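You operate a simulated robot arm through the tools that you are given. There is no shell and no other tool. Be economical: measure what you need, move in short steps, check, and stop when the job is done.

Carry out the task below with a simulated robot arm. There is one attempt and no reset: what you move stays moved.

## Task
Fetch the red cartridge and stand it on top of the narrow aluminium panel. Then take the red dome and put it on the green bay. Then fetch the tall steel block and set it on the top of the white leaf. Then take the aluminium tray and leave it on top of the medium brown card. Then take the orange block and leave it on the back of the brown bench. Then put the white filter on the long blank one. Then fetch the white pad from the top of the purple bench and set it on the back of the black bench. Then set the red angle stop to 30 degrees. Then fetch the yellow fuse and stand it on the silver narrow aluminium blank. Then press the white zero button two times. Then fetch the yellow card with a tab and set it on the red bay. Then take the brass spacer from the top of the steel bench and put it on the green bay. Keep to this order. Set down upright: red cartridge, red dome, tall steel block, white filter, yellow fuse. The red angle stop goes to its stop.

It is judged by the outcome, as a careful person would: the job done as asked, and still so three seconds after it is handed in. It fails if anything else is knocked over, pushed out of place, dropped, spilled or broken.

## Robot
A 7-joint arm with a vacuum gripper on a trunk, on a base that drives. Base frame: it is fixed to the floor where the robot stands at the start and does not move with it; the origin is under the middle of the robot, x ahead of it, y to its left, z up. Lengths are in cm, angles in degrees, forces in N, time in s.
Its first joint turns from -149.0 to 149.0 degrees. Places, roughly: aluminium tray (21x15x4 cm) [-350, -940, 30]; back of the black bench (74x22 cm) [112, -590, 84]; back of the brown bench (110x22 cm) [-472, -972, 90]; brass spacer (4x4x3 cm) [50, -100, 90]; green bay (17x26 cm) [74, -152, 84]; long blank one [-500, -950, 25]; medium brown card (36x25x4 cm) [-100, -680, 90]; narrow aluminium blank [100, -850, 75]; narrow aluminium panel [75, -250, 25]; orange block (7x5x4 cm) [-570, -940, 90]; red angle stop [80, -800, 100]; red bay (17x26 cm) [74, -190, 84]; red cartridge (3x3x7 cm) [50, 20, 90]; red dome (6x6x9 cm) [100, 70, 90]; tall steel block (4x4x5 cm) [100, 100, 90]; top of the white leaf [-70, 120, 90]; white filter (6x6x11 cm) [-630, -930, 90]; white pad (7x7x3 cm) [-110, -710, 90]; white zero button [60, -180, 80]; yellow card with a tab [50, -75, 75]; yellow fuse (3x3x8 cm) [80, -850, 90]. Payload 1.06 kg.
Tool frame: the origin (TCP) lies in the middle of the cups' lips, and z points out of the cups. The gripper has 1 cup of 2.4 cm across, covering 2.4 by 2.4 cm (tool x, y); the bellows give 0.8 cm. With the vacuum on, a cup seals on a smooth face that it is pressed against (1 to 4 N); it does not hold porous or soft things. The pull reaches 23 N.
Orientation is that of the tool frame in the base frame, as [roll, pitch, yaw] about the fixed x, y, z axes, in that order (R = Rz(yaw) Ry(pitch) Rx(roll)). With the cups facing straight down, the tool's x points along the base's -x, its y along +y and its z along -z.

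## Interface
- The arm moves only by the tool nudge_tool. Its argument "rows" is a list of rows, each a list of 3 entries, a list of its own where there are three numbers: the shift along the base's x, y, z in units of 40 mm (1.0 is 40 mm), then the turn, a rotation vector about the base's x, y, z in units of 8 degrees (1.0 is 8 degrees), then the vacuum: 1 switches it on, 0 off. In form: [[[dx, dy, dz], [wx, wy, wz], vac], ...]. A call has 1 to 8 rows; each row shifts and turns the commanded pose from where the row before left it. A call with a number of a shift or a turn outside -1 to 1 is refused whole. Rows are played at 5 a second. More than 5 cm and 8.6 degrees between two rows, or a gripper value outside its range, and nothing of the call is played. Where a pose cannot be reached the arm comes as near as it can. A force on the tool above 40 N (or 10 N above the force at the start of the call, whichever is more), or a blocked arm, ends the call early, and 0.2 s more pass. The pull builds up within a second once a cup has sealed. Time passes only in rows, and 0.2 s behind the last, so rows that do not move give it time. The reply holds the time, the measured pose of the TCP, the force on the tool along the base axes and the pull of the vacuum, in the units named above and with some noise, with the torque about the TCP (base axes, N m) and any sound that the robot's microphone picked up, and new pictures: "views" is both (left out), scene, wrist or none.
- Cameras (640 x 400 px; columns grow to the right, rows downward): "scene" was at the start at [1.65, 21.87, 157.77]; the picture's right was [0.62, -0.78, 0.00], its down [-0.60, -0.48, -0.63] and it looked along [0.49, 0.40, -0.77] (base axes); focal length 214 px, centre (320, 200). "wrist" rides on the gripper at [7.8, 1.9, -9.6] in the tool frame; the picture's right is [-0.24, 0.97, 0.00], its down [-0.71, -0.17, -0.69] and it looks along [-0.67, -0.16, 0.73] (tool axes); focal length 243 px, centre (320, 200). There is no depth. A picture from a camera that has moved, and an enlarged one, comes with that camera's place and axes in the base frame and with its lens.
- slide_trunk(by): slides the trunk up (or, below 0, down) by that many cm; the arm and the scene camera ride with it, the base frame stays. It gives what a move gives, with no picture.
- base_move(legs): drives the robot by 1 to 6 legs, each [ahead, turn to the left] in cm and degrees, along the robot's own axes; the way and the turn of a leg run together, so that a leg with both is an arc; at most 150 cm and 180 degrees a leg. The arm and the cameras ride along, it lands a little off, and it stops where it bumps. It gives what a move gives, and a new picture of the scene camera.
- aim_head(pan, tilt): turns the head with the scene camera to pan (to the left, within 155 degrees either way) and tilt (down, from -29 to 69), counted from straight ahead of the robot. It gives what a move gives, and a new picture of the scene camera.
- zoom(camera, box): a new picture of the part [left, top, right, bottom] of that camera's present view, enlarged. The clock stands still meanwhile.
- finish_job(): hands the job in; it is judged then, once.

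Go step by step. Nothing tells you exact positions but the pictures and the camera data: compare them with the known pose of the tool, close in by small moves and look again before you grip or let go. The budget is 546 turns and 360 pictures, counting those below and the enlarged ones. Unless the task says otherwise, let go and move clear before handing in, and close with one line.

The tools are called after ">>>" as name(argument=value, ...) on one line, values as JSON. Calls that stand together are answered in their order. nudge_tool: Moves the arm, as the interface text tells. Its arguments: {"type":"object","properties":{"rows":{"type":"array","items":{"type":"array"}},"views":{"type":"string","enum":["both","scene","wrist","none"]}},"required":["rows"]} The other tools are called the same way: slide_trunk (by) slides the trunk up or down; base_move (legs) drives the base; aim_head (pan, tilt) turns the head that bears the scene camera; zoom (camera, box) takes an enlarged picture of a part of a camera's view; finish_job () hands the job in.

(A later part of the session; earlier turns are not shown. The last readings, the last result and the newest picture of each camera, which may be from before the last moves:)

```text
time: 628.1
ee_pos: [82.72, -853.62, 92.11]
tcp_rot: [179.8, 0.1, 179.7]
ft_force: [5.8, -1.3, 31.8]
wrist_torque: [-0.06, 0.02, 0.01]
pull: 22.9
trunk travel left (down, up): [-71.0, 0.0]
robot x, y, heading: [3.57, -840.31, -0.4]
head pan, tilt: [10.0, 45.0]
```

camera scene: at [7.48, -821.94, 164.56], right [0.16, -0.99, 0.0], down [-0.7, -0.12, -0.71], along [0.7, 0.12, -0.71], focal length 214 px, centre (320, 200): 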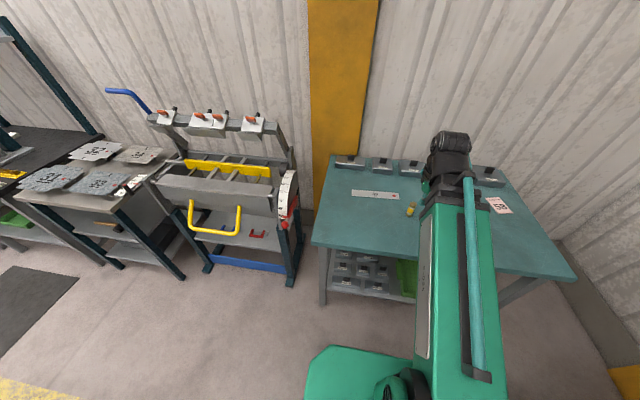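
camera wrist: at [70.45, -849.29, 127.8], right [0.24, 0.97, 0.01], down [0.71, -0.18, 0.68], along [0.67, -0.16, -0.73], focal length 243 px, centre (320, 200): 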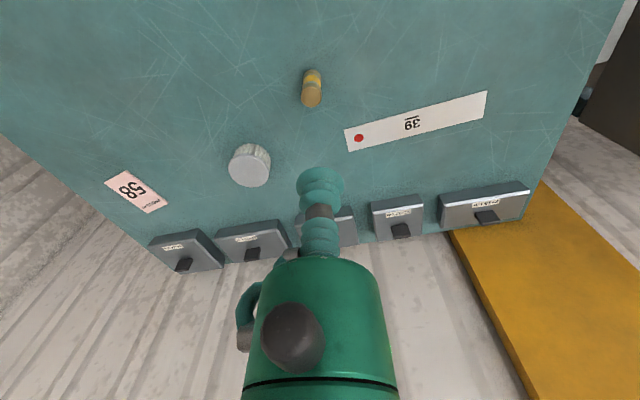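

>>> nudge_tool(rows=[[[0, 0, 0.3], [0, 0, 0], 1], [[0, 0, 0.8], [0, 0, 0], 1], [[0, 0, 1], [0, 0, 0], 1], [[0.6, 0.8, 0], [0, 0, 0], 1], [[0.6, 0.8, 0], [0, 0, 0], 1], [[0.6, 0.8, 0], [0, 0, 0], 1], [[0.6, 0.8, 0], [0, 0, 0], 1], [[0.6, 0.8, 0], [0, 0, 0], 1]], views="wrist")

```text
time: 629.9
ee_pos: [94.9, -837.64, 100.24]
tcp_rot: [179.7, 0.1, 179.5]
ft_force: [0.0, 0.3, -0.1]
wrist_torque: [-0.01, -0.01, -0.01]
pull: 22.7
trunk travel left (down, up): [-71.0, 0.0]
robot x, y, heading: [3.51, -840.48, -0.5]
head pan, tilt: [10.0, 45.0]
camera wrist: at [87.06, -835.63, 109.84], right [0.24, 0.97, 0.0], down [0.71, -0.18, 0.68], along [0.67, -0.16, -0.73], focal length 243 px, centre (320, 200)
```

wrist: 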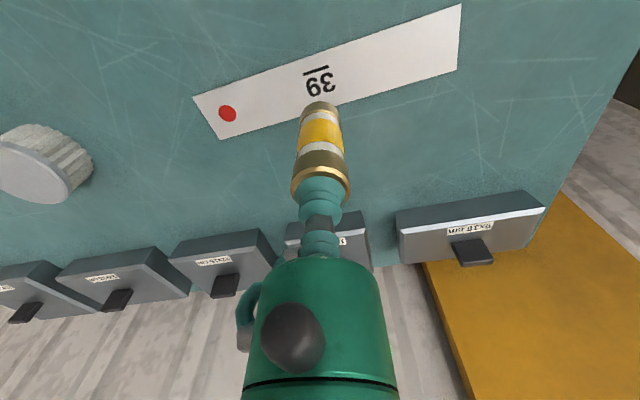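

>>> nudge_tool(rows=[[[0, 0, -0.8], [0, 0, 0], 1], [[0, 0, -0.6], [0, 0, 0], 1], [[0, 0, -0.15], [0, 0, 0], 1], [[0, 0, 0], [0, 0, 0], 1]], views="none")

>>> zoom(camera="wrist", box=[180, 40, 480, 240])

```text
time: 630.9
ee_pos: [94.83, -837.65, 94.11]
tcp_rot: [179.8, 0.1, 179.6]
ft_force: [0.5, -0.9, -1.0]
wrist_torque: [-0.01, -0.03, 0.04]
pull: 22.8
trunk travel left (down, up): [-71.0, 0.0]
robot x, y, heading: [3.55, -840.18, -0.7]
head pan, tilt: [10.0, 45.0]
```

```text
2.00 times, centred on (330, 140) of wrist
camera zoom: at [87.08, -835.68, 103.69], right [0.24, 0.97, 0.01], down [0.71, -0.18, 0.69], along [0.67, -0.16, -0.73], focal length 485 px, centre (300, 320)
```

zoom: 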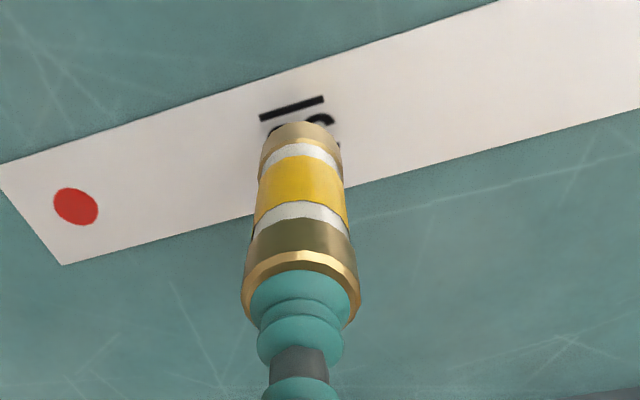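

>>> nudge_tool(rows=[[[0, 0, -0.12], [0, 0, 0], 1], [[0, 0, -0.08], [0, 0, 0], 1], [[0, 0, -0.08], [0, 0, 0], 1], [[0, 0, -0.08], [0, 0, 0], 1], [[0, 0, 0], [0, 0, 0], 1]], views="none")

```text
time: 632.1
ee_pos: [94.85, -837.66, 92.71]
tcp_rot: [179.7, 0.1, 179.6]
ft_force: [0.5, -0.1, 4.4]
wrist_torque: [-0.01, 0.0, 0.0]
pull: 23.1
trunk travel left (down, up): [-71.0, 0.0]
robot x, y, heading: [3.63, -840.2, -0.5]
head pan, tilt: [10.0, 45.0]
```

>>> nudge_tool(rows=[[[0, 0, -0.04], [0, 0, 0], 1], [[0, 0, 0], [0, 0, 0], 0], [[0, 0, 0], [0, 0, 0], 0], [[0, 0, 0], [0, 0, 0], 0], [[0, 0, 0], [0, 0, 0], 0], [[0, 0, 0.1], [0, 0, 0], 0], [[0, 0, 0.3], [0, 0, 0], 0], [[0, 0, 0.8], [0, 0, 0], 0]], views="wrist")

```text
time: 633.9
ee_pos: [94.89, -837.74, 97.09]
tcp_rot: [179.7, 0.1, 179.6]
ft_force: [-0.2, -0.5, 0.0]
wrist_torque: [0.01, 0.01, -0.02]
pull: 0.1
trunk travel left (down, up): [-71.0, 0.0]
robot x, y, heading: [3.61, -840.6, -0.6]
head pan, tilt: [10.0, 45.0]
camera wrist: at [87.0, -835.78, 106.74], right [0.24, 0.97, 0.0], down [0.71, -0.18, 0.68], along [0.67, -0.16, -0.73], focal length 243 px, centre (320, 200)
```

wrist: 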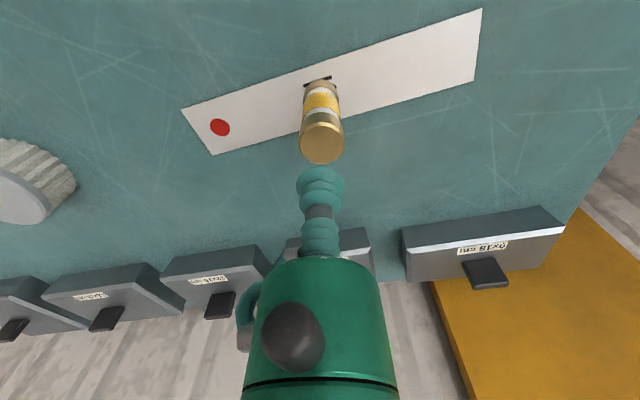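

The fuse stands on the blank. Now I retract and head north to the bays counter for the zero button.

>>> nudge_tool(rows=[[[0, 0, 1], [0, 0, 0], 0], [[-0.3, 0, 1], [0, 0, 0], 0], [[-0.8, 0, 0.8], [0, 0, 0], 0], [[-0.8, 0, 0.8], [0, 0, 0], 0], [[-0.8, 0, 0.8], [0, 0, 0], 0], [[-0.9, 0, 0.4], [0, 0, 0], 0], [[-1, 0, 0], [0, 0, 0], 0], [[-1, 0, 0], [0, 0, 0], 0]], views="none")

>>> nudge_tool(rows=[[[-1, 0, 0], [0, 0, 0], 0], [[-1, 0, 0], [0, 0, 0], 0], [[-1, 0, 0], [0, 0, 0], 0], [[-1, 0, 0], [0, 0, 0], 0]], views="none")

```text
time: 635.7
ee_pos: [72.1, -837.49, 116.55]
tcp_rot: [179.7, 0.1, 179.5]
ft_force: [-0.4, -0.8, 0.2]
wrist_torque: [0.0, -0.01, 0.01]
pull: 0.1
trunk travel left (down, up): [-71.0, 0.0]
robot x, y, heading: [2.97, -840.03, -0.4]
head pan, tilt: [10.0, 45.0]
```

```text
time: 636.7
ee_pos: [56.27, -837.62, 116.39]
tcp_rot: [179.7, 0.0, 179.4]
ft_force: [-0.1, 1.0, 0.1]
wrist_torque: [-0.02, 0.01, 0.01]
pull: 0.0
trunk travel left (down, up): [-71.0, 0.0]
robot x, y, heading: [3.45, -840.14, -0.4]
head pan, tilt: [10.0, 45.0]
```

>>> base_move(legs=[[0, 90.6], [150, 0], [150, 0]])

```text
time: 654.9
ee_pos: [-0.06, -489.09, 116.3]
tcp_rot: [179.8, 0.1, -90.3]
ft_force: [0.0, -0.2, -0.4]
wrist_torque: [0.02, 0.01, -0.02]
pull: 0.0
trunk travel left (down, up): [-71.0, 0.0]
robot x, y, heading: [3.17, -541.92, 89.7]
head pan, tilt: [10.0, 45.0]
camera scene: at [-15.12, -538.13, 164.56], right [0.99, 0.17, 0.0], down [0.12, -0.7, -0.71], along [-0.12, 0.7, -0.71], focal length 214 px, centre (320, 200)
```

scene: 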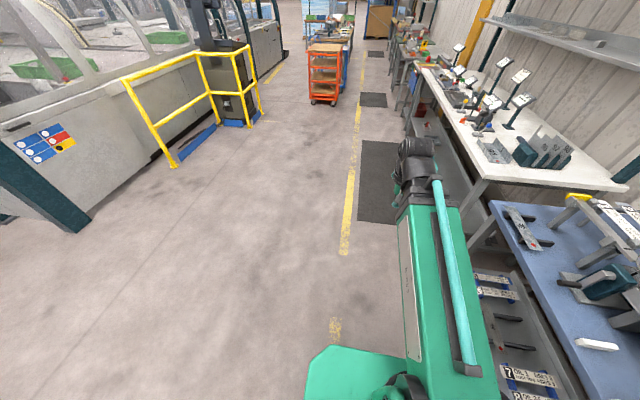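

>>> base_move(legs=[[150, 0], [150, 0], [58, 0]])

>>> aim_head(pan=-80, tilt=40)

>>> zoom(camera="scene", box=[210, 150, 430, 290])

```text
time: 672.1
ee_pos: [12.11, -134.22, 116.32]
tcp_rot: [179.8, 0.1, -92.5]
ft_force: [-1.2, 0.5, 0.5]
wrist_torque: [-0.01, 0.03, 0.02]
pull: 0.0
trunk travel left (down, up): [-71.0, 0.0]
robot x, y, heading: [12.89, -187.08, 87.2]
head pan, tilt: [10.0, 45.0]
camera scene: at [-5.17, -182.65, 164.56], right [0.99, 0.13, 0.0], down [0.09, -0.7, -0.71], along [-0.09, 0.7, -0.71], focal length 214 px, centre (320, 200)
```

scene: 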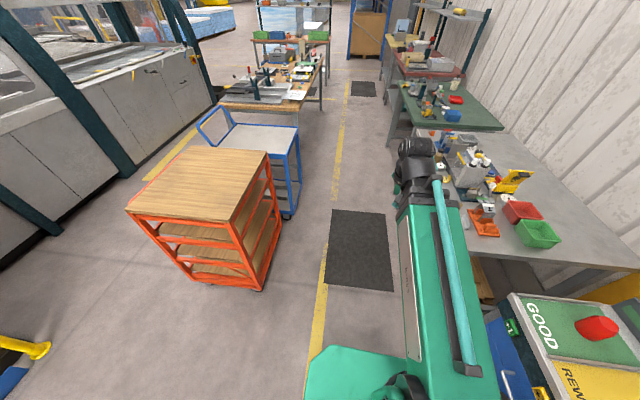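

```text
time: 673.8
ee_pos: [12.0, -134.36, 116.42]
tcp_rot: [179.6, 0.1, -92.7]
ft_force: [-0.1, -0.1, 0.0]
wrist_torque: [-0.01, -0.01, 0.02]
pull: 0.1
trunk travel left (down, up): [-71.0, 0.0]
robot x, y, heading: [12.65, -187.28, 87.2]
head pan, tilt: [-80.0, 40.0]
camera scene: at [4.29, -189.69, 165.29], right [0.13, -0.99, 0.0], down [-0.64, -0.08, -0.77], along [0.76, 0.1, -0.64], focal length 214 px, centre (320, 200)
```

scene: 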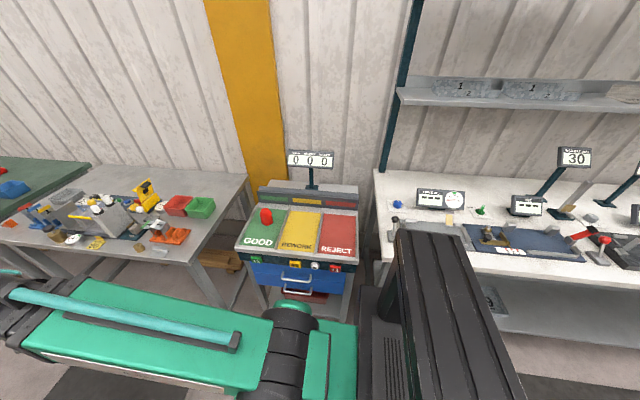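

```text
2.86 times, centred on (320, 220) of scene
camera zoom: at [4.29, -189.69, 165.29], right [0.13, -0.99, 0.0], down [-0.64, -0.08, -0.77], along [0.76, 0.1, -0.64], focal length 613 px, centre (320, 143)
```

zoom: 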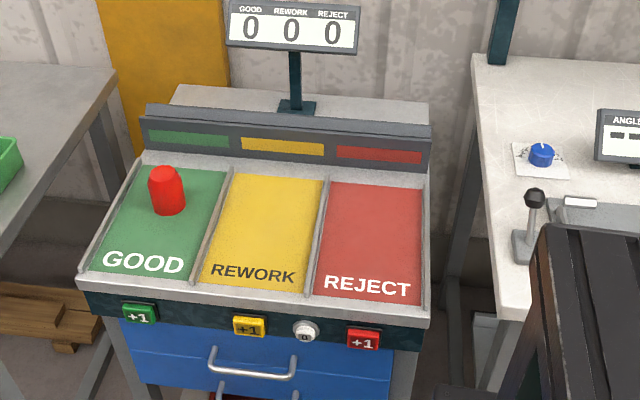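

The 0 button is at about (59, -180, 80) on the front panel. I turn to face it and back off so the tool can point forward.

>>> base_move(legs=[[0, -87.2], [-38, 0]])

>>> aim_head(pan=0, tilt=40)

```text
time: 679.9
ee_pos: [27.72, -183.66, 116.29]
tcp_rot: [179.7, 0.2, -179.4]
ft_force: [0.3, 0.3, 0.4]
wrist_torque: [0.0, -0.01, 0.0]
pull: 0.1
trunk travel left (down, up): [-71.0, 0.0]
robot x, y, heading: [-25.07, -187.06, 0.5]
head pan, tilt: [-80.0, 40.0]
camera scene: at [-27.92, -178.7, 165.29], right [-0.98, -0.18, 0.0], down [-0.12, 0.63, -0.77], along [0.14, -0.75, -0.64], focal length 214 px, centre (320, 200)
```

scene: 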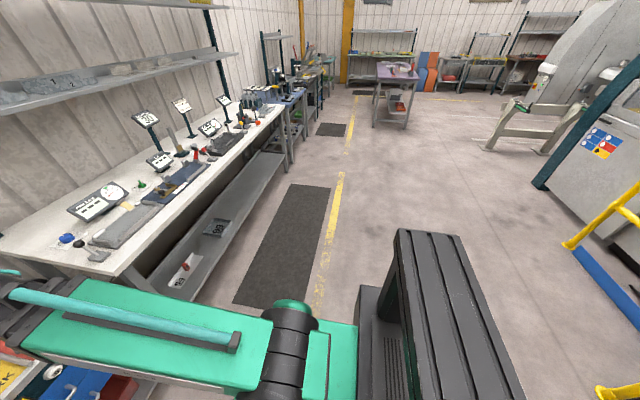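

```text
time: 681.4
ee_pos: [27.76, -183.66, 116.27]
tcp_rot: [179.7, 0.1, -179.4]
ft_force: [-0.8, 0.7, 0.4]
wrist_torque: [0.0, 0.02, 0.0]
pull: 0.0
trunk travel left (down, up): [-71.0, 0.0]
robot x, y, heading: [-24.97, -187.47, 0.5]
head pan, tilt: [0.0, 40.0]
camera scene: at [-20.87, -170.27, 165.29], right [0.01, -1.0, 0.0], down [-0.64, -0.01, -0.77], along [0.77, 0.01, -0.64], focal length 214 px, centre (320, 200)
```

scene: 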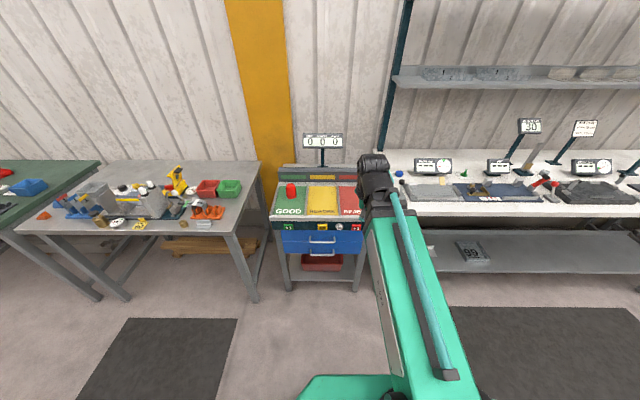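

I tilt the tool step by step to point forward while extending.

>>> nudge_tool(rows=[[[0.5, 0.1, 0], [0, -0.94, 0], 0], [[0.5, 0.1, 0], [0, -0.94, 0], 0], [[0.5, 0.1, 0], [0, -0.94, 0], 0], [[0.5, 0.1, 0], [0, -0.94, 0], 0], [[0.5, 0.1, 0], [0, -0.94, 0], 0], [[0.5, 0.1, 0], [0, -0.94, 0], 0]], views="scene")

```text
time: 682.8
ee_pos: [41.3, -181.08, 116.96]
tcp_rot: [-179.7, 45.4, -179.3]
ft_force: [0.1, 0.2, 0.1]
wrist_torque: [-0.01, 0.04, 0.01]
pull: 0.1
out of reach, approached as far as the arm can: row 3, 4, 5
trunk travel left (down, up): [-71.0, 0.0]
robot x, y, heading: [-24.97, -187.46, 0.6]
head pan, tilt: [0.0, 40.0]
camera scene: at [-20.86, -170.25, 165.29], right [0.01, -1.0, 0.0], down [-0.64, -0.01, -0.77], along [0.77, 0.01, -0.64], focal length 214 px, centre (320, 200)
```

scene: 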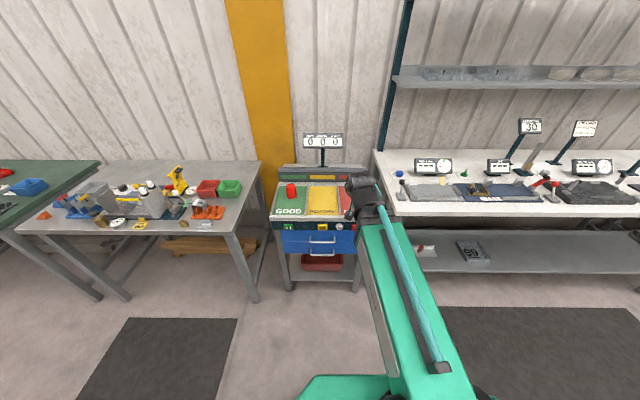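

>>> nudge_tool(rows=[[[0.7, 0, 0], [0, -0.94, 0], 0], [[0.7, 0, 0], [0, -0.94, 0], 0], [[0.7, 0, 0], [0, -0.94, 0], 0], [[0.5, 0, 0], [0, -0.94, 0], 0], [[0.3, 0, 0], [0, -0.94, 0], 0], [[0.2, 0, 0], [0, -0.94, 0], 0]], views="both")

```text
time: 684.2
ee_pos: [53.15, -181.39, 116.64]
tcp_rot: [-177.6, 85.5, -178.2]
ft_force: [-0.1, -0.7, 0.2]
wrist_torque: [-0.02, 0.04, -0.04]
pull: 0.1
out of reach, approached as far as the arm can: row 6
trunk travel left (down, up): [-71.0, 0.0]
robot x, y, heading: [-24.97, -186.92, 0.6]
head pan, tilt: [0.0, 40.0]
camera scene: at [-20.87, -170.26, 165.29], right [0.01, -1.0, 0.0], down [-0.64, -0.01, -0.77], along [0.77, 0.01, -0.64], focal length 214 px, centre (320, 200)
camera wrist: at [43.11, -179.32, 109.66], right [0.03, 0.97, 0.23], down [-0.63, -0.16, 0.76], along [0.78, -0.17, 0.61], focal length 243 px, centre (320, 200)
```

scene: 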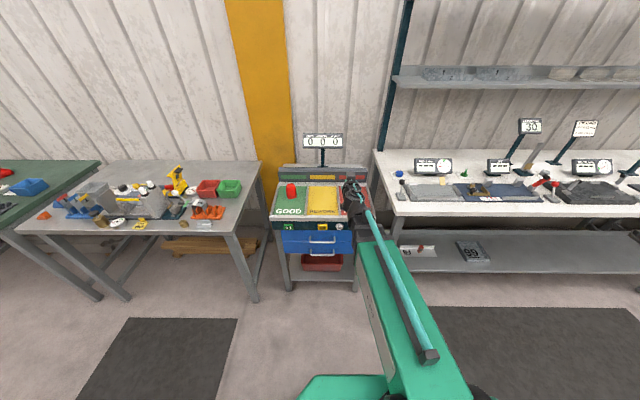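
wrist: 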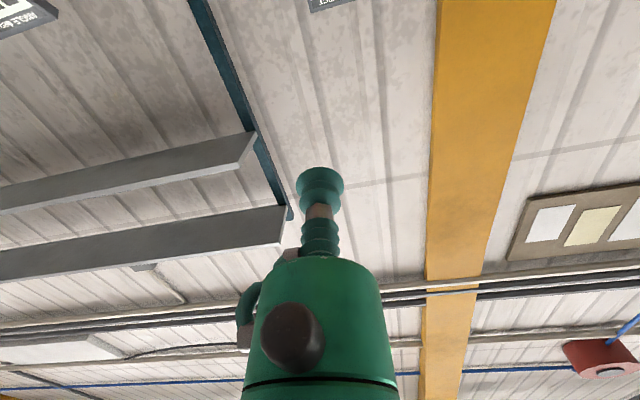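

>>> nudge_tool(rows=[[[-0.7, 0.2, 0], [0, -0.4, 0], 0]], views="none")

>>> slide_trunk(by=-36.5)

>>> aim_head(pan=-8, tilt=30)

>>> nudge_tool(rows=[[[0, 0, 0], [0, 0, 0], 0]], views="wrist")

```text
time: 684.6
ee_pos: [50.54, -180.75, 116.72]
tcp_rot: [-158.4, 88.6, -159.3]
ft_force: [-0.1, -0.2, -1.6]
wrist_torque: [0.01, -0.01, 0.02]
pull: 0.1
trunk travel left (down, up): [-71.0, 0.0]
robot x, y, heading: [-24.84, -187.08, 0.4]
head pan, tilt: [0.0, 40.0]
```

```text
time: 688.2
ee_pos: [50.44, -180.59, 80.07]
tcp_rot: [-155.6, 88.6, -156.6]
ft_force: [-0.6, -0.4, 0.2]
wrist_torque: [0.01, -0.01, 0.01]
pull: 0.1
trunk travel left (down, up): [-34.5, 36.5]
robot x, y, heading: [-24.75, -187.52, 0.7]
head pan, tilt: [0.0, 40.0]
```

```text
time: 688.9
ee_pos: [50.33, -180.7, 80.05]
tcp_rot: [-155.6, 88.6, -156.5]
ft_force: [0.1, -0.2, 1.0]
wrist_torque: [0.02, -0.01, 0.0]
pull: 0.0
trunk travel left (down, up): [-34.5, 36.5]
robot x, y, heading: [-25.0, -187.52, 0.5]
head pan, tilt: [-8.0, 30.0]
camera scene: at [-20.41, -171.51, 130.32], right [-0.13, -0.99, 0.0], down [-0.5, 0.06, -0.87], along [0.86, -0.11, -0.5], focal length 214 px, centre (320, 200)
```

scene: 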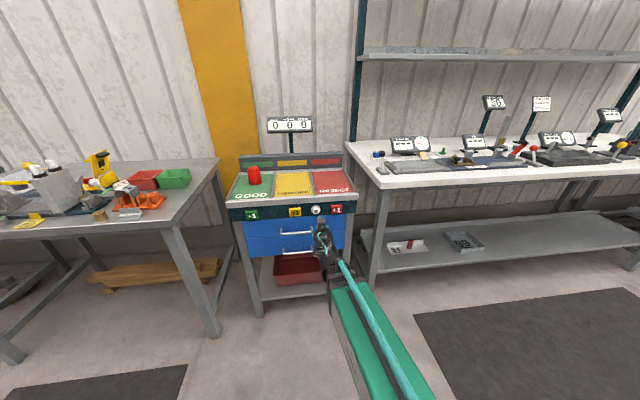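

```text
time: 689.3
ee_pos: [50.61, -180.67, 80.11]
tcp_rot: [-155.6, 88.7, -156.5]
ft_force: [-0.8, 0.0, -0.3]
wrist_torque: [0.01, 0.01, 0.0]
pull: 0.1
trunk travel left (down, up): [-34.5, 36.5]
robot x, y, heading: [-24.77, -187.8, 0.4]
head pan, tilt: [-8.0, 30.0]
camera wrist: at [40.76, -178.59, 72.54], right [0.02, 0.97, 0.23], down [-0.67, -0.15, 0.73], along [0.74, -0.17, 0.65], focal length 243 px, centre (320, 200)
```

wrist: 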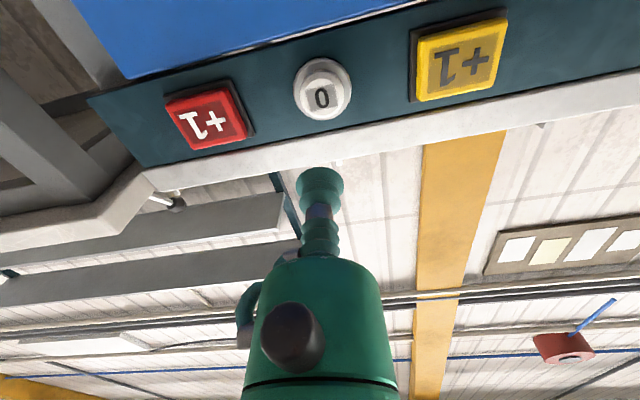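

>>> nudge_tool(rows=[[[0, 0.13, -0.52], [0, 0, 0], 0], [[0.5, 0, 0], [0, 0, 0], 0], [[0.5, 0, 0], [0, 0, 0], 0]], views="wrist")

>>> zoom(camera="scene", box=[220, 150, 380, 290])

```text
time: 690.1
ee_pos: [54.5, -180.08, 78.04]
tcp_rot: [-156.3, 88.6, -157.2]
ft_force: [0.1, 0.0, -0.3]
wrist_torque: [-0.02, 0.01, 0.02]
pull: 0.0
trunk travel left (down, up): [-34.5, 36.5]
robot x, y, heading: [-25.04, -187.28, 0.5]
head pan, tilt: [-8.0, 30.0]
camera wrist: at [44.84, -178.02, 70.46], right [0.02, 0.97, 0.23], down [-0.67, -0.15, 0.73], along [0.74, -0.17, 0.65], focal length 243 px, centre (320, 200)
```

wrist: 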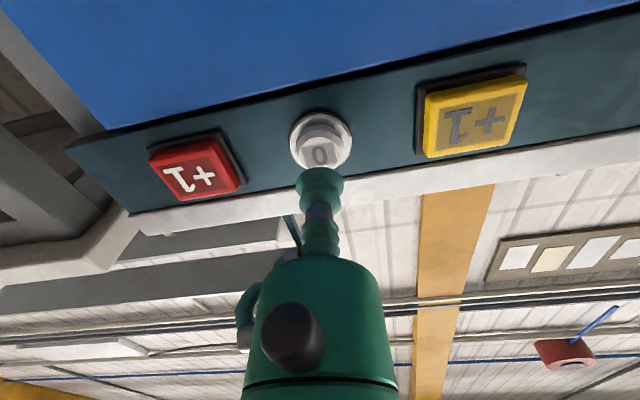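

```text
2.86 times, centred on (300, 220) of scene
camera zoom: at [-20.41, -171.51, 130.32], right [-0.13, -0.99, 0.0], down [-0.5, 0.07, -0.87], along [0.86, -0.11, -0.5], focal length 613 px, centre (377, 143)
```

zoom: 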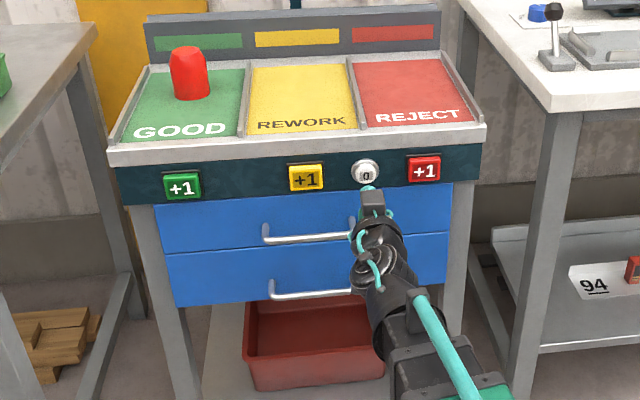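

>>> nudge_tool(rows=[[[0.4, 0, 0], [0, 0, 0], 0], [[0.35, 0, 0], [0, 0, 0], 0]], views="none")

>>> zoom(camera="wrist", box=[240, 110, 400, 230])

```text
time: 690.7
ee_pos: [57.54, -180.09, 78.12]
tcp_rot: [-154.7, 88.6, -155.7]
ft_force: [0.6, 0.1, 0.6]
wrist_torque: [0.0, -0.01, 0.0]
pull: 0.0
trunk travel left (down, up): [-34.5, 36.5]
robot x, y, heading: [-24.82, -187.43, 0.2]
head pan, tilt: [-8.0, 30.0]
```

```text
3.33 times, centred on (320, 170) of wrist
camera zoom: at [47.84, -177.97, 70.49], right [0.02, 0.97, 0.22], down [-0.67, -0.15, 0.73], along [0.74, -0.17, 0.65], focal length 809 px, centre (320, 300)
```

zoom: 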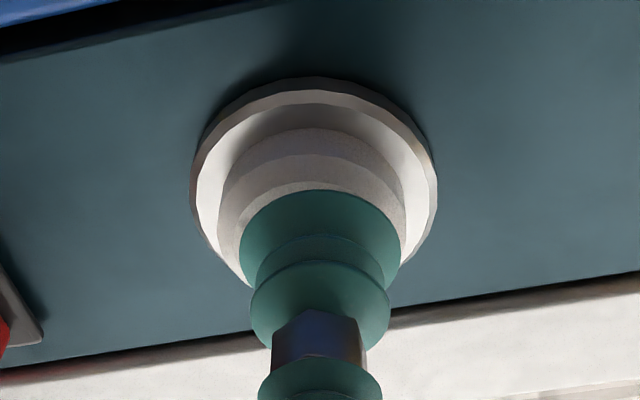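

>>> nudge_tool(rows=[[[0.1, 0, 0], [0, 0, 0], 0], [[0.1, 0, 0], [0, 0, 0], 0], [[0, 0, 0], [0, 0, 0], 0]], views="none")

```text
time: 691.5
ee_pos: [58.25, -180.06, 78.12]
tcp_rot: [-155.7, 88.6, -156.4]
ft_force: [0.3, -0.4, -0.8]
wrist_torque: [-0.01, 0.04, 0.05]
pull: 0.0
trunk travel left (down, up): [-34.5, 36.5]
robot x, y, heading: [-24.87, -187.39, 0.4]
head pan, tilt: [-8.0, 30.0]
```

>>> nudge_tool(rows=[[[0.08, 0, 0], [0, 0, 0], 0], [[0.08, 0, 0], [0, 0, 0], 0], [[0, 0, 0], [0, 0, 0], 0]], views="none")

>>> zoom(camera="wrist", box=[240, 110, 400, 230])

```text
time: 692.3
ee_pos: [59.03, -180.08, 78.04]
tcp_rot: [-155.6, 88.7, -156.6]
ft_force: [-1.7, 0.4, -0.9]
wrist_torque: [-0.01, -0.04, -0.02]
pull: 0.1
trunk travel left (down, up): [-34.5, 36.5]
robot x, y, heading: [-25.04, -187.37, 0.6]
head pan, tilt: [-8.0, 30.0]
heard: click
```

```text
3.33 times, centred on (320, 170) of wrist
camera zoom: at [49.19, -178.04, 70.47], right [0.02, 0.97, 0.23], down [-0.67, -0.15, 0.73], along [0.74, -0.17, 0.65], focal length 809 px, centre (320, 300)
```

zoom: 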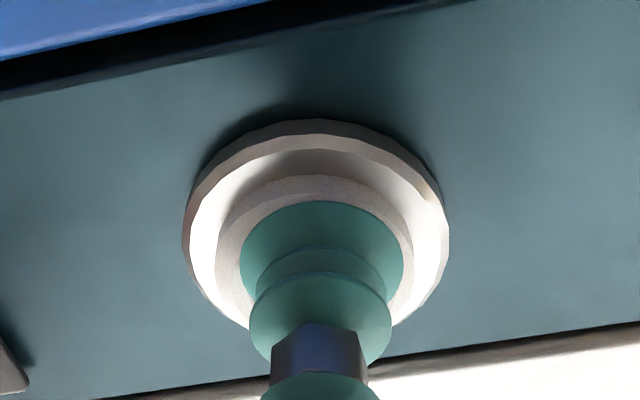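

Click heard: first press. I back off until it is released, then press once more.

>>> nudge_tool(rows=[[[-0.2, 0, 0], [0, 0, 0], 0], [[-0.2, 0, 0], [0, 0, 0], 0], [[0, 0, 0], [0, 0, 0], 0], [[0, 0, 0], [0, 0, 0], 0]], views="none")

>>> nudge_tool(rows=[[[0.2, 0, 0], [0, 0, 0], 0], [[0.1, 0, 0], [0, 0, 0], 0], [[0.1, 0, 0], [0, 0, 0], 0], [[0.02, 0, 0], [0, 0, 0], 0], [[0, 0, 0], [0, 0, 0], 0]], views="none")

```text
time: 693.3
ee_pos: [57.35, -180.09, 78.02]
tcp_rot: [-155.6, 88.6, -156.6]
ft_force: [0.7, -0.1, -0.3]
wrist_torque: [0.01, -0.03, -0.06]
pull: 0.1
trunk travel left (down, up): [-34.5, 36.5]
robot x, y, heading: [-24.84, -187.44, 0.3]
head pan, tilt: [-8.0, 30.0]
```

```text
time: 694.5
ee_pos: [58.85, -180.07, 78.1]
tcp_rot: [-155.7, 88.6, -156.5]
ft_force: [-2.6, 0.5, -0.3]
wrist_torque: [0.03, -0.02, 0.0]
pull: 0.1
trunk travel left (down, up): [-34.5, 36.5]
robot x, y, heading: [-24.81, -187.32, 0.6]
head pan, tilt: [-8.0, 30.0]
heard: click
```

Second click heard. I back off, raise the trunk and point the tool down again.

>>> nudge_tool(rows=[[[-0.5, 0, 0], [0, 0, 0], 0], [[-1, 0, 0], [0, 0, 0], 0], [[-1, 0, 0], [0, 0, 0], 0], [[-0.3, 0, 0], [0, 0, 0], 0]], views="none")

>>> slide_trunk(by=36.5)

>>> nudge_tool(rows=[[[-0.2, 0, 0], [0, 0.94, 0], 0], [[-0.3, 0, 0], [0, 0.94, 0], 0], [[-0.3, 0, 0], [0, 0.94, 0], 0], [[-0.3, 0, 0], [0, 0.94, 0], 0], [[-0.3, 0, 0], [0, 0.94, 0], 0], [[-0.3, 0, 0], [0, 0.94, 0], 0]], views="none")

>>> nudge_tool(rows=[[[-0.3, 0, 0], [0, 0.94, 0], 0], [[-0.3, 0, 0], [0, 0.94, 0], 0], [[-0.3, 0, 0], [0, 0.94, 0], 0], [[-0.3, 0, 0], [0, 0.94, 0], 0], [[-0.3, 0, 0], [0, 0.94, 0], 0], [[0, 0, 0], [0, 0.6, 0], 0]], views="none")

```text
time: 695.5
ee_pos: [47.97, -180.1, 77.98]
tcp_rot: [-155.6, 88.7, -156.4]
ft_force: [0.2, -0.4, -0.2]
wrist_torque: [0.01, -0.04, -0.01]
pull: 0.1
trunk travel left (down, up): [-34.5, 36.5]
robot x, y, heading: [-24.82, -187.52, 0.4]
head pan, tilt: [-8.0, 30.0]
```

```text
time: 699.0
ee_pos: [47.94, -180.12, 114.59]
tcp_rot: [-155.5, 88.6, -156.4]
ft_force: [0.6, -0.9, 0.1]
wrist_torque: [-0.03, -0.01, 0.03]
pull: 0.0
trunk travel left (down, up): [-71.0, 0.0]
robot x, y, heading: [-25.14, -187.33, 0.8]
head pan, tilt: [-8.0, 30.0]
```

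```text
time: 700.4
ee_pos: [43.38, -180.4, 114.54]
tcp_rot: [-176.8, 50.2, -179.0]
ft_force: [-0.5, 0.2, -0.3]
wrist_torque: [0.01, -0.02, -0.01]
pull: 0.0
out of reach, approached as far as the arm can: row 1, 2, 3, 4
trunk travel left (down, up): [-71.0, 0.0]
robot x, y, heading: [-24.83, -187.38, 0.4]
head pan, tilt: [-8.0, 30.0]
```

```text
time: 701.8
ee_pos: [37.44, -180.43, 114.69]
tcp_rot: [-177.4, 7.9, -179.4]
ft_force: [0.0, -0.5, 0.2]
wrist_torque: [0.0, 0.03, 0.01]
pull: 0.1
trunk travel left (down, up): [-71.0, 0.0]
robot x, y, heading: [-25.25, -187.45, 0.5]
head pan, tilt: [-8.0, 30.0]
```

>>> nudge_tool(rows=[[[-0.3, 0, 0], [0, 0.98, 0], 0], [[0, 0, 0.5], [0.3, 0, 0], 0]], views="none")

>>> aim_head(pan=20, tilt=40)

>>> zoom(camera="scene", box=[160, 120, 420, 290])

```text
time: 702.4
ee_pos: [36.3, -180.39, 116.83]
tcp_rot: [-179.9, 0.1, -179.6]
ft_force: [-0.1, -0.3, -1.1]
wrist_torque: [-0.02, -0.02, 0.0]
pull: 0.0
trunk travel left (down, up): [-71.0, 0.0]
robot x, y, heading: [-25.29, -187.31, 0.5]
head pan, tilt: [-8.0, 30.0]
```

```text
time: 703.4
ee_pos: [36.24, -180.48, 116.6]
tcp_rot: [-179.9, 0.1, -179.5]
ft_force: [-0.5, -0.2, 0.0]
wrist_torque: [-0.02, -0.01, -0.01]
pull: 0.0
trunk travel left (down, up): [-71.0, 0.0]
robot x, y, heading: [-24.71, -187.62, 0.4]
head pan, tilt: [20.0, 40.0]
camera scene: at [-21.41, -167.36, 165.29], right [0.35, -0.94, 0.0], down [-0.6, -0.22, -0.77], along [0.72, 0.27, -0.64], focal length 214 px, centre (320, 200)
```

scene: 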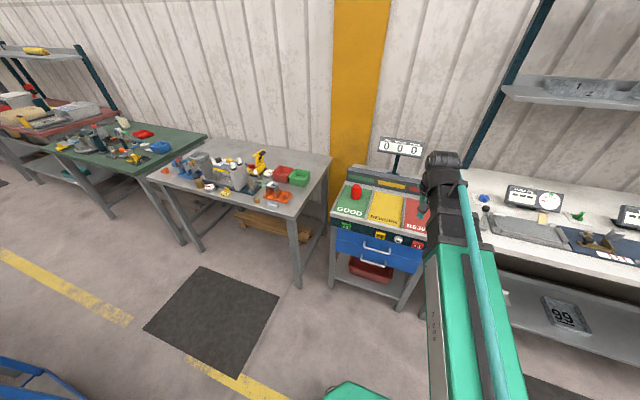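

```text
2.35 times, centred on (290, 205) of scene
camera zoom: at [-21.41, -167.36, 165.29], right [0.35, -0.94, 0.0], down [-0.6, -0.22, -0.77], along [0.72, 0.27, -0.64], focal length 505 px, centre (391, 188)
```

zoom: 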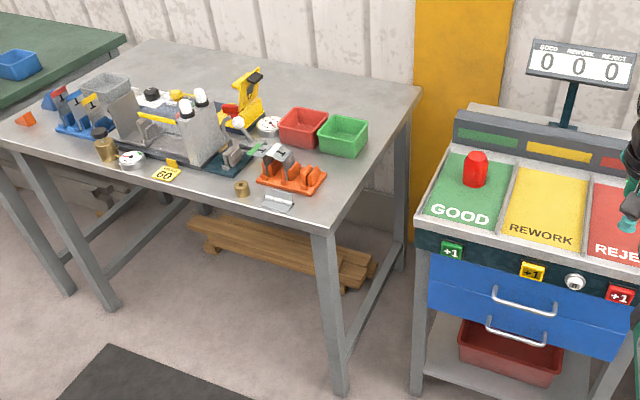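

The yellow card "60" lies at the steel bench's front edge with its tab standing at the back; the brass spacer is near it. I drive there.

>>> base_move(legs=[[25, 0], [0, 89.6], [88, 0], [0, -90]])

>>> aim_head(pan=10, tilt=55)

```text
time: 717.0
ee_pos: [60.87, -92.86, 116.64]
tcp_rot: [-179.9, 0.2, -178.6]
ft_force: [0.2, 0.3, 0.4]
wrist_torque: [0.02, -0.01, 0.03]
pull: 0.0
trunk travel left (down, up): [-71.0, 0.0]
robot x, y, heading: [-0.21, -100.47, 1.5]
head pan, tilt: [20.0, 40.0]
camera scene: at [2.98, -80.71, 165.29], right [0.36, -0.93, 0.0], down [-0.6, -0.23, -0.77], along [0.71, 0.28, -0.64], focal length 214 px, centre (320, 200)
```

scene: 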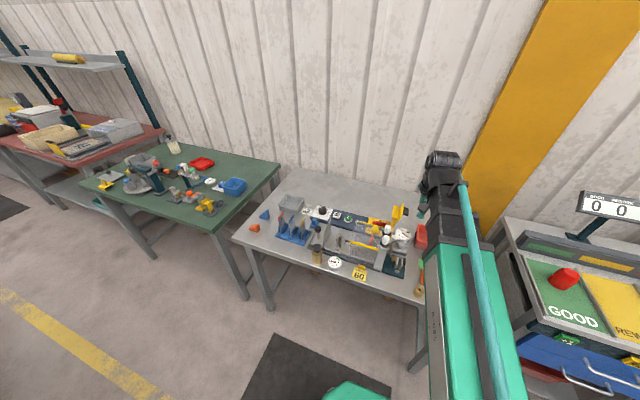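

```text
time: 717.8
ee_pos: [60.75, -92.92, 116.72]
tcp_rot: [-180.0, 0.3, -178.7]
ft_force: [-0.1, 0.1, -0.6]
wrist_torque: [0.03, 0.01, 0.02]
pull: 0.1
trunk travel left (down, up): [-71.0, 0.0]
robot x, y, heading: [-0.25, -100.83, 1.5]
head pan, tilt: [10.0, 55.0]
camera scene: at [2.13, -82.37, 163.23], right [0.2, -0.98, 0.0], down [-0.8, -0.16, -0.57], along [0.56, 0.11, -0.82], focal length 214 px, centre (320, 200)
```

scene: 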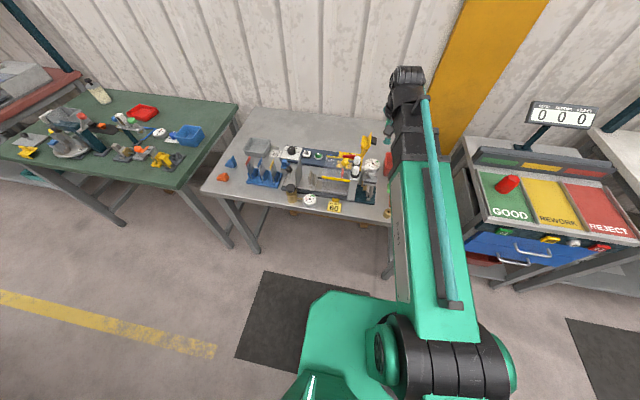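

>>> zoom(camera="scene", box=[470, 140, 600, 240])

>>> zoom(camera="scene", box=[270, 130, 400, 230])

>>> nudge_tool(rows=[[[0, 0, 0], [0, 0, 0], 0]], views="wrist")

```text
4.00 times, centred on (535, 190) of scene
camera zoom: at [2.13, -82.37, 163.23], right [0.2, -0.98, 0.0], down [-0.8, -0.16, -0.57], along [0.56, 0.11, -0.82], focal length 858 px, centre (-540, 240)
```

zoom: 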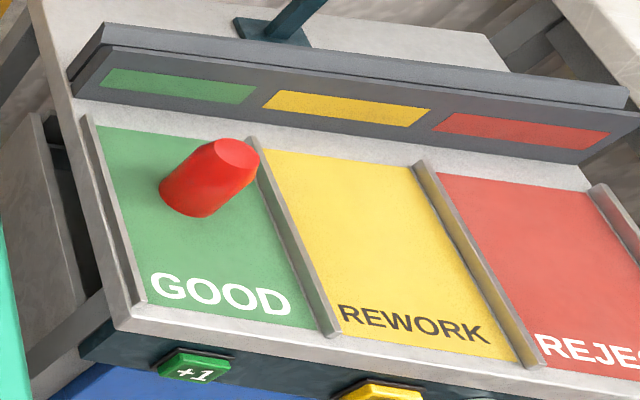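

```text
4.00 times, centred on (335, 180) of scene
camera zoom: at [2.13, -82.37, 163.23], right [0.2, -0.98, 0.0], down [-0.8, -0.16, -0.57], along [0.56, 0.11, -0.82], focal length 858 px, centre (260, 280)
```

zoom: 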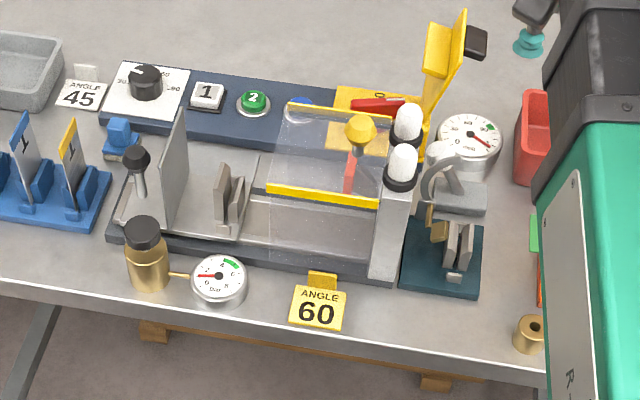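

```text
time: 718.2
ee_pos: [60.8, -92.8, 116.77]
tcp_rot: [-180.0, 0.1, -178.6]
ft_force: [0.4, -0.5, -0.1]
wrist_torque: [0.01, 0.01, -0.01]
pull: 0.1
trunk travel left (down, up): [-71.0, 0.0]
robot x, y, heading: [-0.44, -100.7, 1.5]
head pan, tilt: [10.0, 55.0]
camera wrist: at [52.93, -91.09, 126.29], right [0.21, 0.98, 0.0], down [0.71, -0.15, 0.69], along [0.67, -0.15, -0.73], focal length 243 px, centre (320, 200)
```

wrist: 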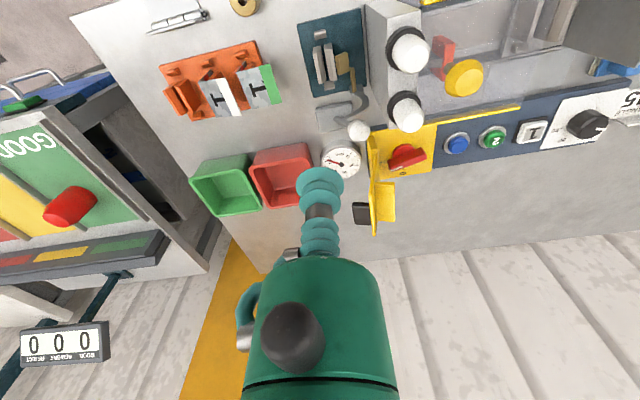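

The dome is upright (only perspective). Card centre ≈(54, -79). I move above it.

>>> nudge_tool(rows=[[[-0.4, 0.85, 0], [0, 0, 0], 0], [[-0.4, 0.85, 0], [0, 0, 0], 0], [[-0.4, 0.85, -0.2], [0, 0, 0], 0], [[-0.4, 0.85, -0.2], [0, 0, 0], 0], [[0, 0, -0.9], [0, 0, 0], 0], [[0, 0, -0.9], [0, 0, 0], 0]], views="wrist")

```text
time: 719.6
ee_pos: [54.26, -79.21, 107.83]
tcp_rot: [-179.9, 0.1, -178.8]
ft_force: [1.1, -1.3, -0.5]
wrist_torque: [0.02, -0.03, 0.03]
pull: 0.0
trunk travel left (down, up): [-71.0, 0.0]
robot x, y, heading: [-0.22, -101.16, 1.1]
head pan, tilt: [10.0, 55.0]
camera wrist: at [46.38, -77.49, 117.42], right [0.21, 0.98, 0.0], down [0.71, -0.15, 0.69], along [0.67, -0.15, -0.73], focal length 243 px, centre (320, 200)
```

wrist: 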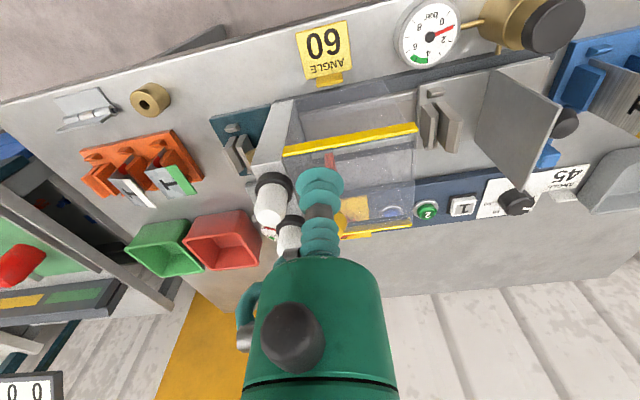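

>>> nudge_tool(rows=[[[-0.27, 0.08, -0.8], [0, 0, 0], 0], [[0, 0, -1], [0, 0, 0], 0], [[0, 0, -1], [0, 0, 0], 0], [[0, 0, -0.9], [0, 0, 0], 0], [[0, 0, 0], [0, 0, 0], 0]], views="wrist")

>>> zoom(camera="wrist", box=[220, 40, 420, 200])

```text
time: 720.6
ee_pos: [53.15, -78.9, 94.7]
tcp_rot: [180.0, 1.0, -178.6]
ft_force: [-12.3, -2.9, 23.1]
wrist_torque: [-0.2, -1.58, -0.26]
pull: 0.0
trunk travel left (down, up): [-71.0, 0.0]
robot x, y, heading: [-0.29, -100.86, 1.3]
head pan, tilt: [10.0, 55.0]
stopped in row 4: the force on the tool passed its limit at 111 N (the readings are from after the stop); the commanded pose is now the measured one
camera wrist: at [45.06, -77.13, 104.06], right [0.21, 0.98, 0.0], down [0.7, -0.15, 0.7], along [0.68, -0.14, -0.72], focal length 243 px, centre (320, 200)
```

wrist: 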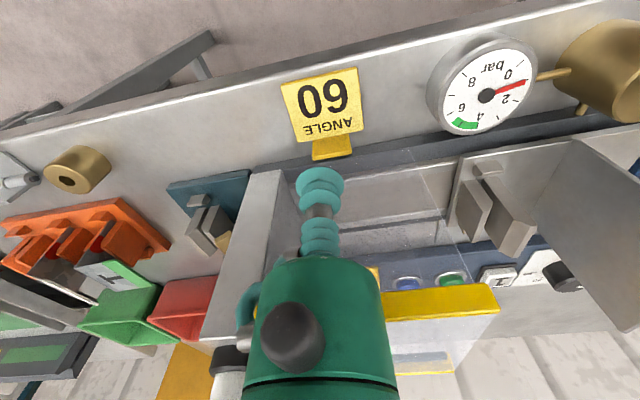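

```text
2.50 times, centred on (320, 120) of wrist
camera zoom: at [45.06, -77.13, 104.06], right [0.21, 0.98, 0.0], down [0.7, -0.15, 0.7], along [0.68, -0.14, -0.72], focal length 606 px, centre (320, 400)
```

zoom: 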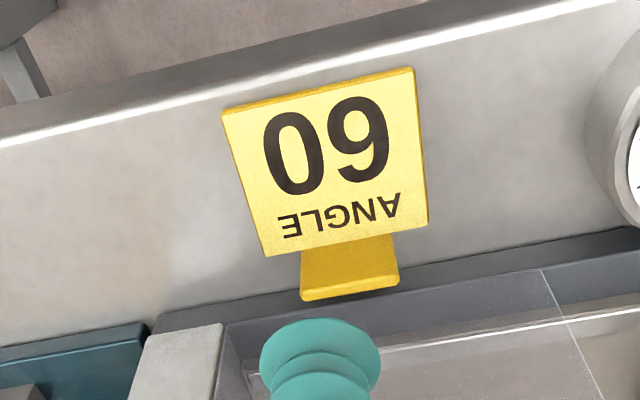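

The gripper body struck the machine's clear cover. I lift straight up at once and check for displacement.

>>> nudge_tool(rows=[[[0, 0, 0.3], [0, 0, 0], 0], [[0, 0, 0.8], [0, 0, 0], 0], [[0, 0, 1], [0, 0, 0], 0], [[0, 0, 1], [0, 0, 0], 0], [[-0.5, 0, 1], [0, 0, 0], 0]], views="both")

>>> zoom(camera="scene", box=[270, 130, 400, 230])

```text
time: 721.8
ee_pos: [51.14, -78.72, 110.82]
tcp_rot: [-180.0, 1.0, -178.6]
ft_force: [0.8, 1.0, 0.5]
wrist_torque: [0.01, 0.0, -0.01]
pull: 0.0
trunk travel left (down, up): [-71.0, 0.0]
robot x, y, heading: [-0.12, -100.59, 1.5]
head pan, tilt: [10.0, 55.0]
camera scene: at [2.08, -82.39, 163.22], right [0.2, -0.98, 0.0], down [-0.8, -0.16, -0.57], along [0.56, 0.11, -0.82], focal length 214 px, centre (320, 200)
camera wrist: at [43.13, -76.99, 120.3], right [0.21, 0.98, 0.0], down [0.7, -0.15, 0.7], along [0.68, -0.14, -0.72], focal length 243 px, centre (320, 200)
```

scene: 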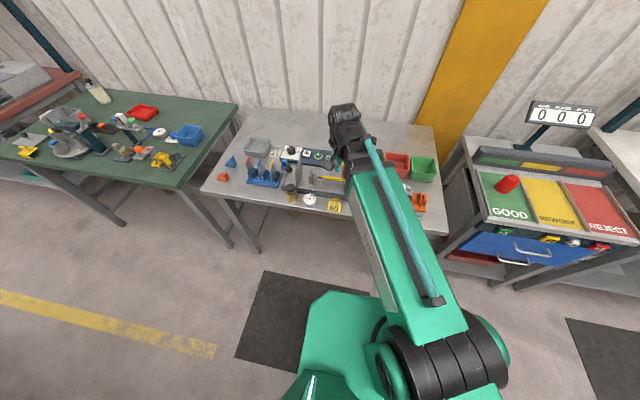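
wrist: 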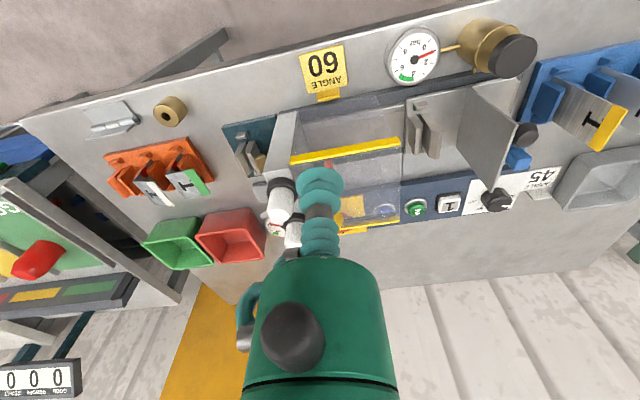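

```text
4.00 times, centred on (335, 180) of scene
camera zoom: at [2.08, -82.39, 163.22], right [0.2, -0.98, 0.0], down [-0.8, -0.16, -0.57], along [0.56, 0.11, -0.82], focal length 858 px, centre (260, 280)
```

zoom: 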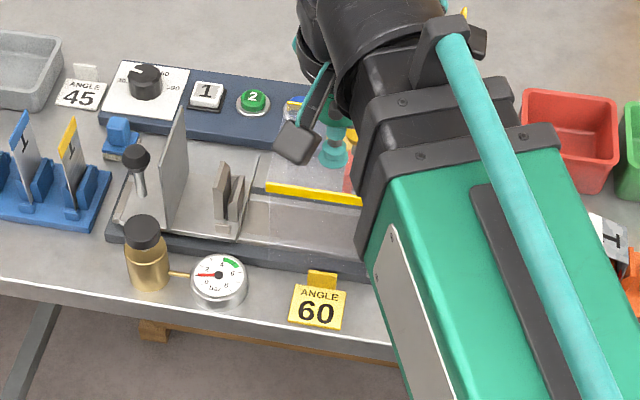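

Nothing was displaced. The gripper needs to lean back from the cover, so I tilt the tool about 10° and take the card near its front half (x≈52.5).

>>> nudge_tool(rows=[[[0.2, 0, 0], [0, -0.7, 0], 0], [[0.2, 0, -0.5], [0, -0.7, 0], 0], [[0, 0, -1], [0, 0, 0], 0], [[0, 0, -1], [0, 0, 0], 0]], views="wrist")

```text
time: 722.8
ee_pos: [52.84, -78.73, 100.87]
tcp_rot: [-179.8, 12.2, -178.5]
ft_force: [-0.2, 0.6, -0.2]
wrist_torque: [0.01, -0.01, 0.0]
pull: 0.1
trunk travel left (down, up): [-71.0, 0.0]
robot x, y, heading: [-0.15, -100.83, 1.4]
head pan, tilt: [10.0, 55.0]
camera wrist: at [43.18, -76.97, 108.54], right [0.21, 0.98, 0.05], down [0.55, -0.16, 0.82], along [0.81, -0.14, -0.57], focal length 243 px, centre (320, 200)
```

wrist: 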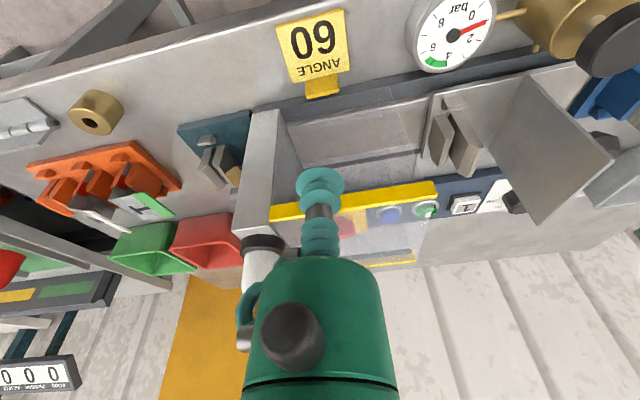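

>>> nudge_tool(rows=[[[-0.1, 0, -0.5], [0, 0, 0], 0], [[0, 0, -0.4], [0, 0, 0], 0], [[0, 0, -0.4], [0, 0, 0], 0], [[0, 0, -0.3], [0, 0, 0], 0], [[0, 0, -0.3], [0, 0, 0], 0], [[0, 0, 0], [0, 0, 0], 0]], views="wrist")

```text
time: 724.2
ee_pos: [52.52, -78.82, 93.11]
tcp_rot: [-179.8, 12.2, -178.6]
ft_force: [0.0, -0.1, 0.7]
wrist_torque: [0.0, -0.01, 0.02]
pull: 0.0
trunk travel left (down, up): [-71.0, 0.0]
robot x, y, heading: [-0.13, -100.65, 1.2]
head pan, tilt: [10.0, 55.0]
camera wrist: at [42.83, -77.03, 100.83], right [0.21, 0.98, 0.05], down [0.55, -0.16, 0.82], along [0.81, -0.14, -0.57], focal length 243 px, centre (320, 200)
```

wrist: 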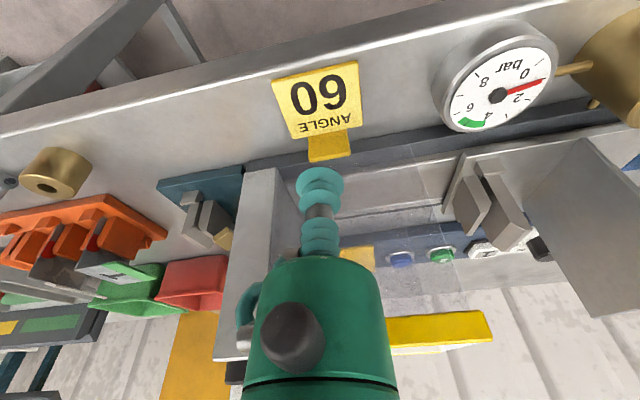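

>>> nudge_tool(rows=[[[0, 0, -0.4], [0, 0.3, 0], 0], [[0, 0, -0.4], [0, 0.3, 0], 0], [[0, 0, -0.4], [0, 0, 0], 0], [[0, 0, -0.3], [0, 0, 0], 0], [[0, 0, 0], [0, 0, 0], 0]], views="wrist")

```text
time: 725.4
ee_pos: [52.54, -78.91, 87.19]
tcp_rot: [-180.0, 7.4, -178.6]
ft_force: [0.3, 0.1, -0.2]
wrist_torque: [0.03, -0.01, -0.01]
pull: 0.1
trunk travel left (down, up): [-71.0, 0.0]
robot x, y, heading: [-0.4, -100.7, 1.4]
head pan, tilt: [10.0, 55.0]
camera wrist: at [43.5, -77.02, 95.63], right [0.21, 0.98, 0.03], down [0.62, -0.16, 0.77], along [0.76, -0.14, -0.64], focal length 243 px, centre (320, 200)
```

wrist: 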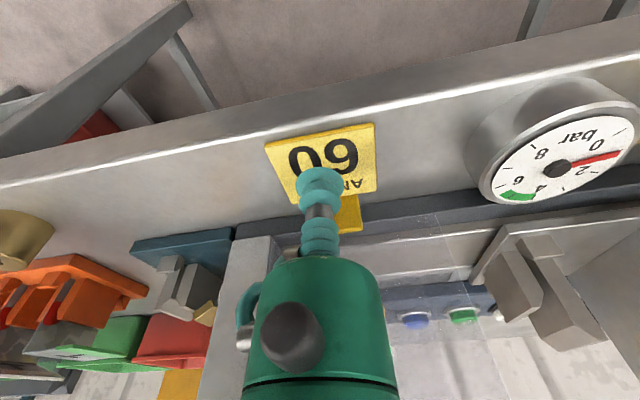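

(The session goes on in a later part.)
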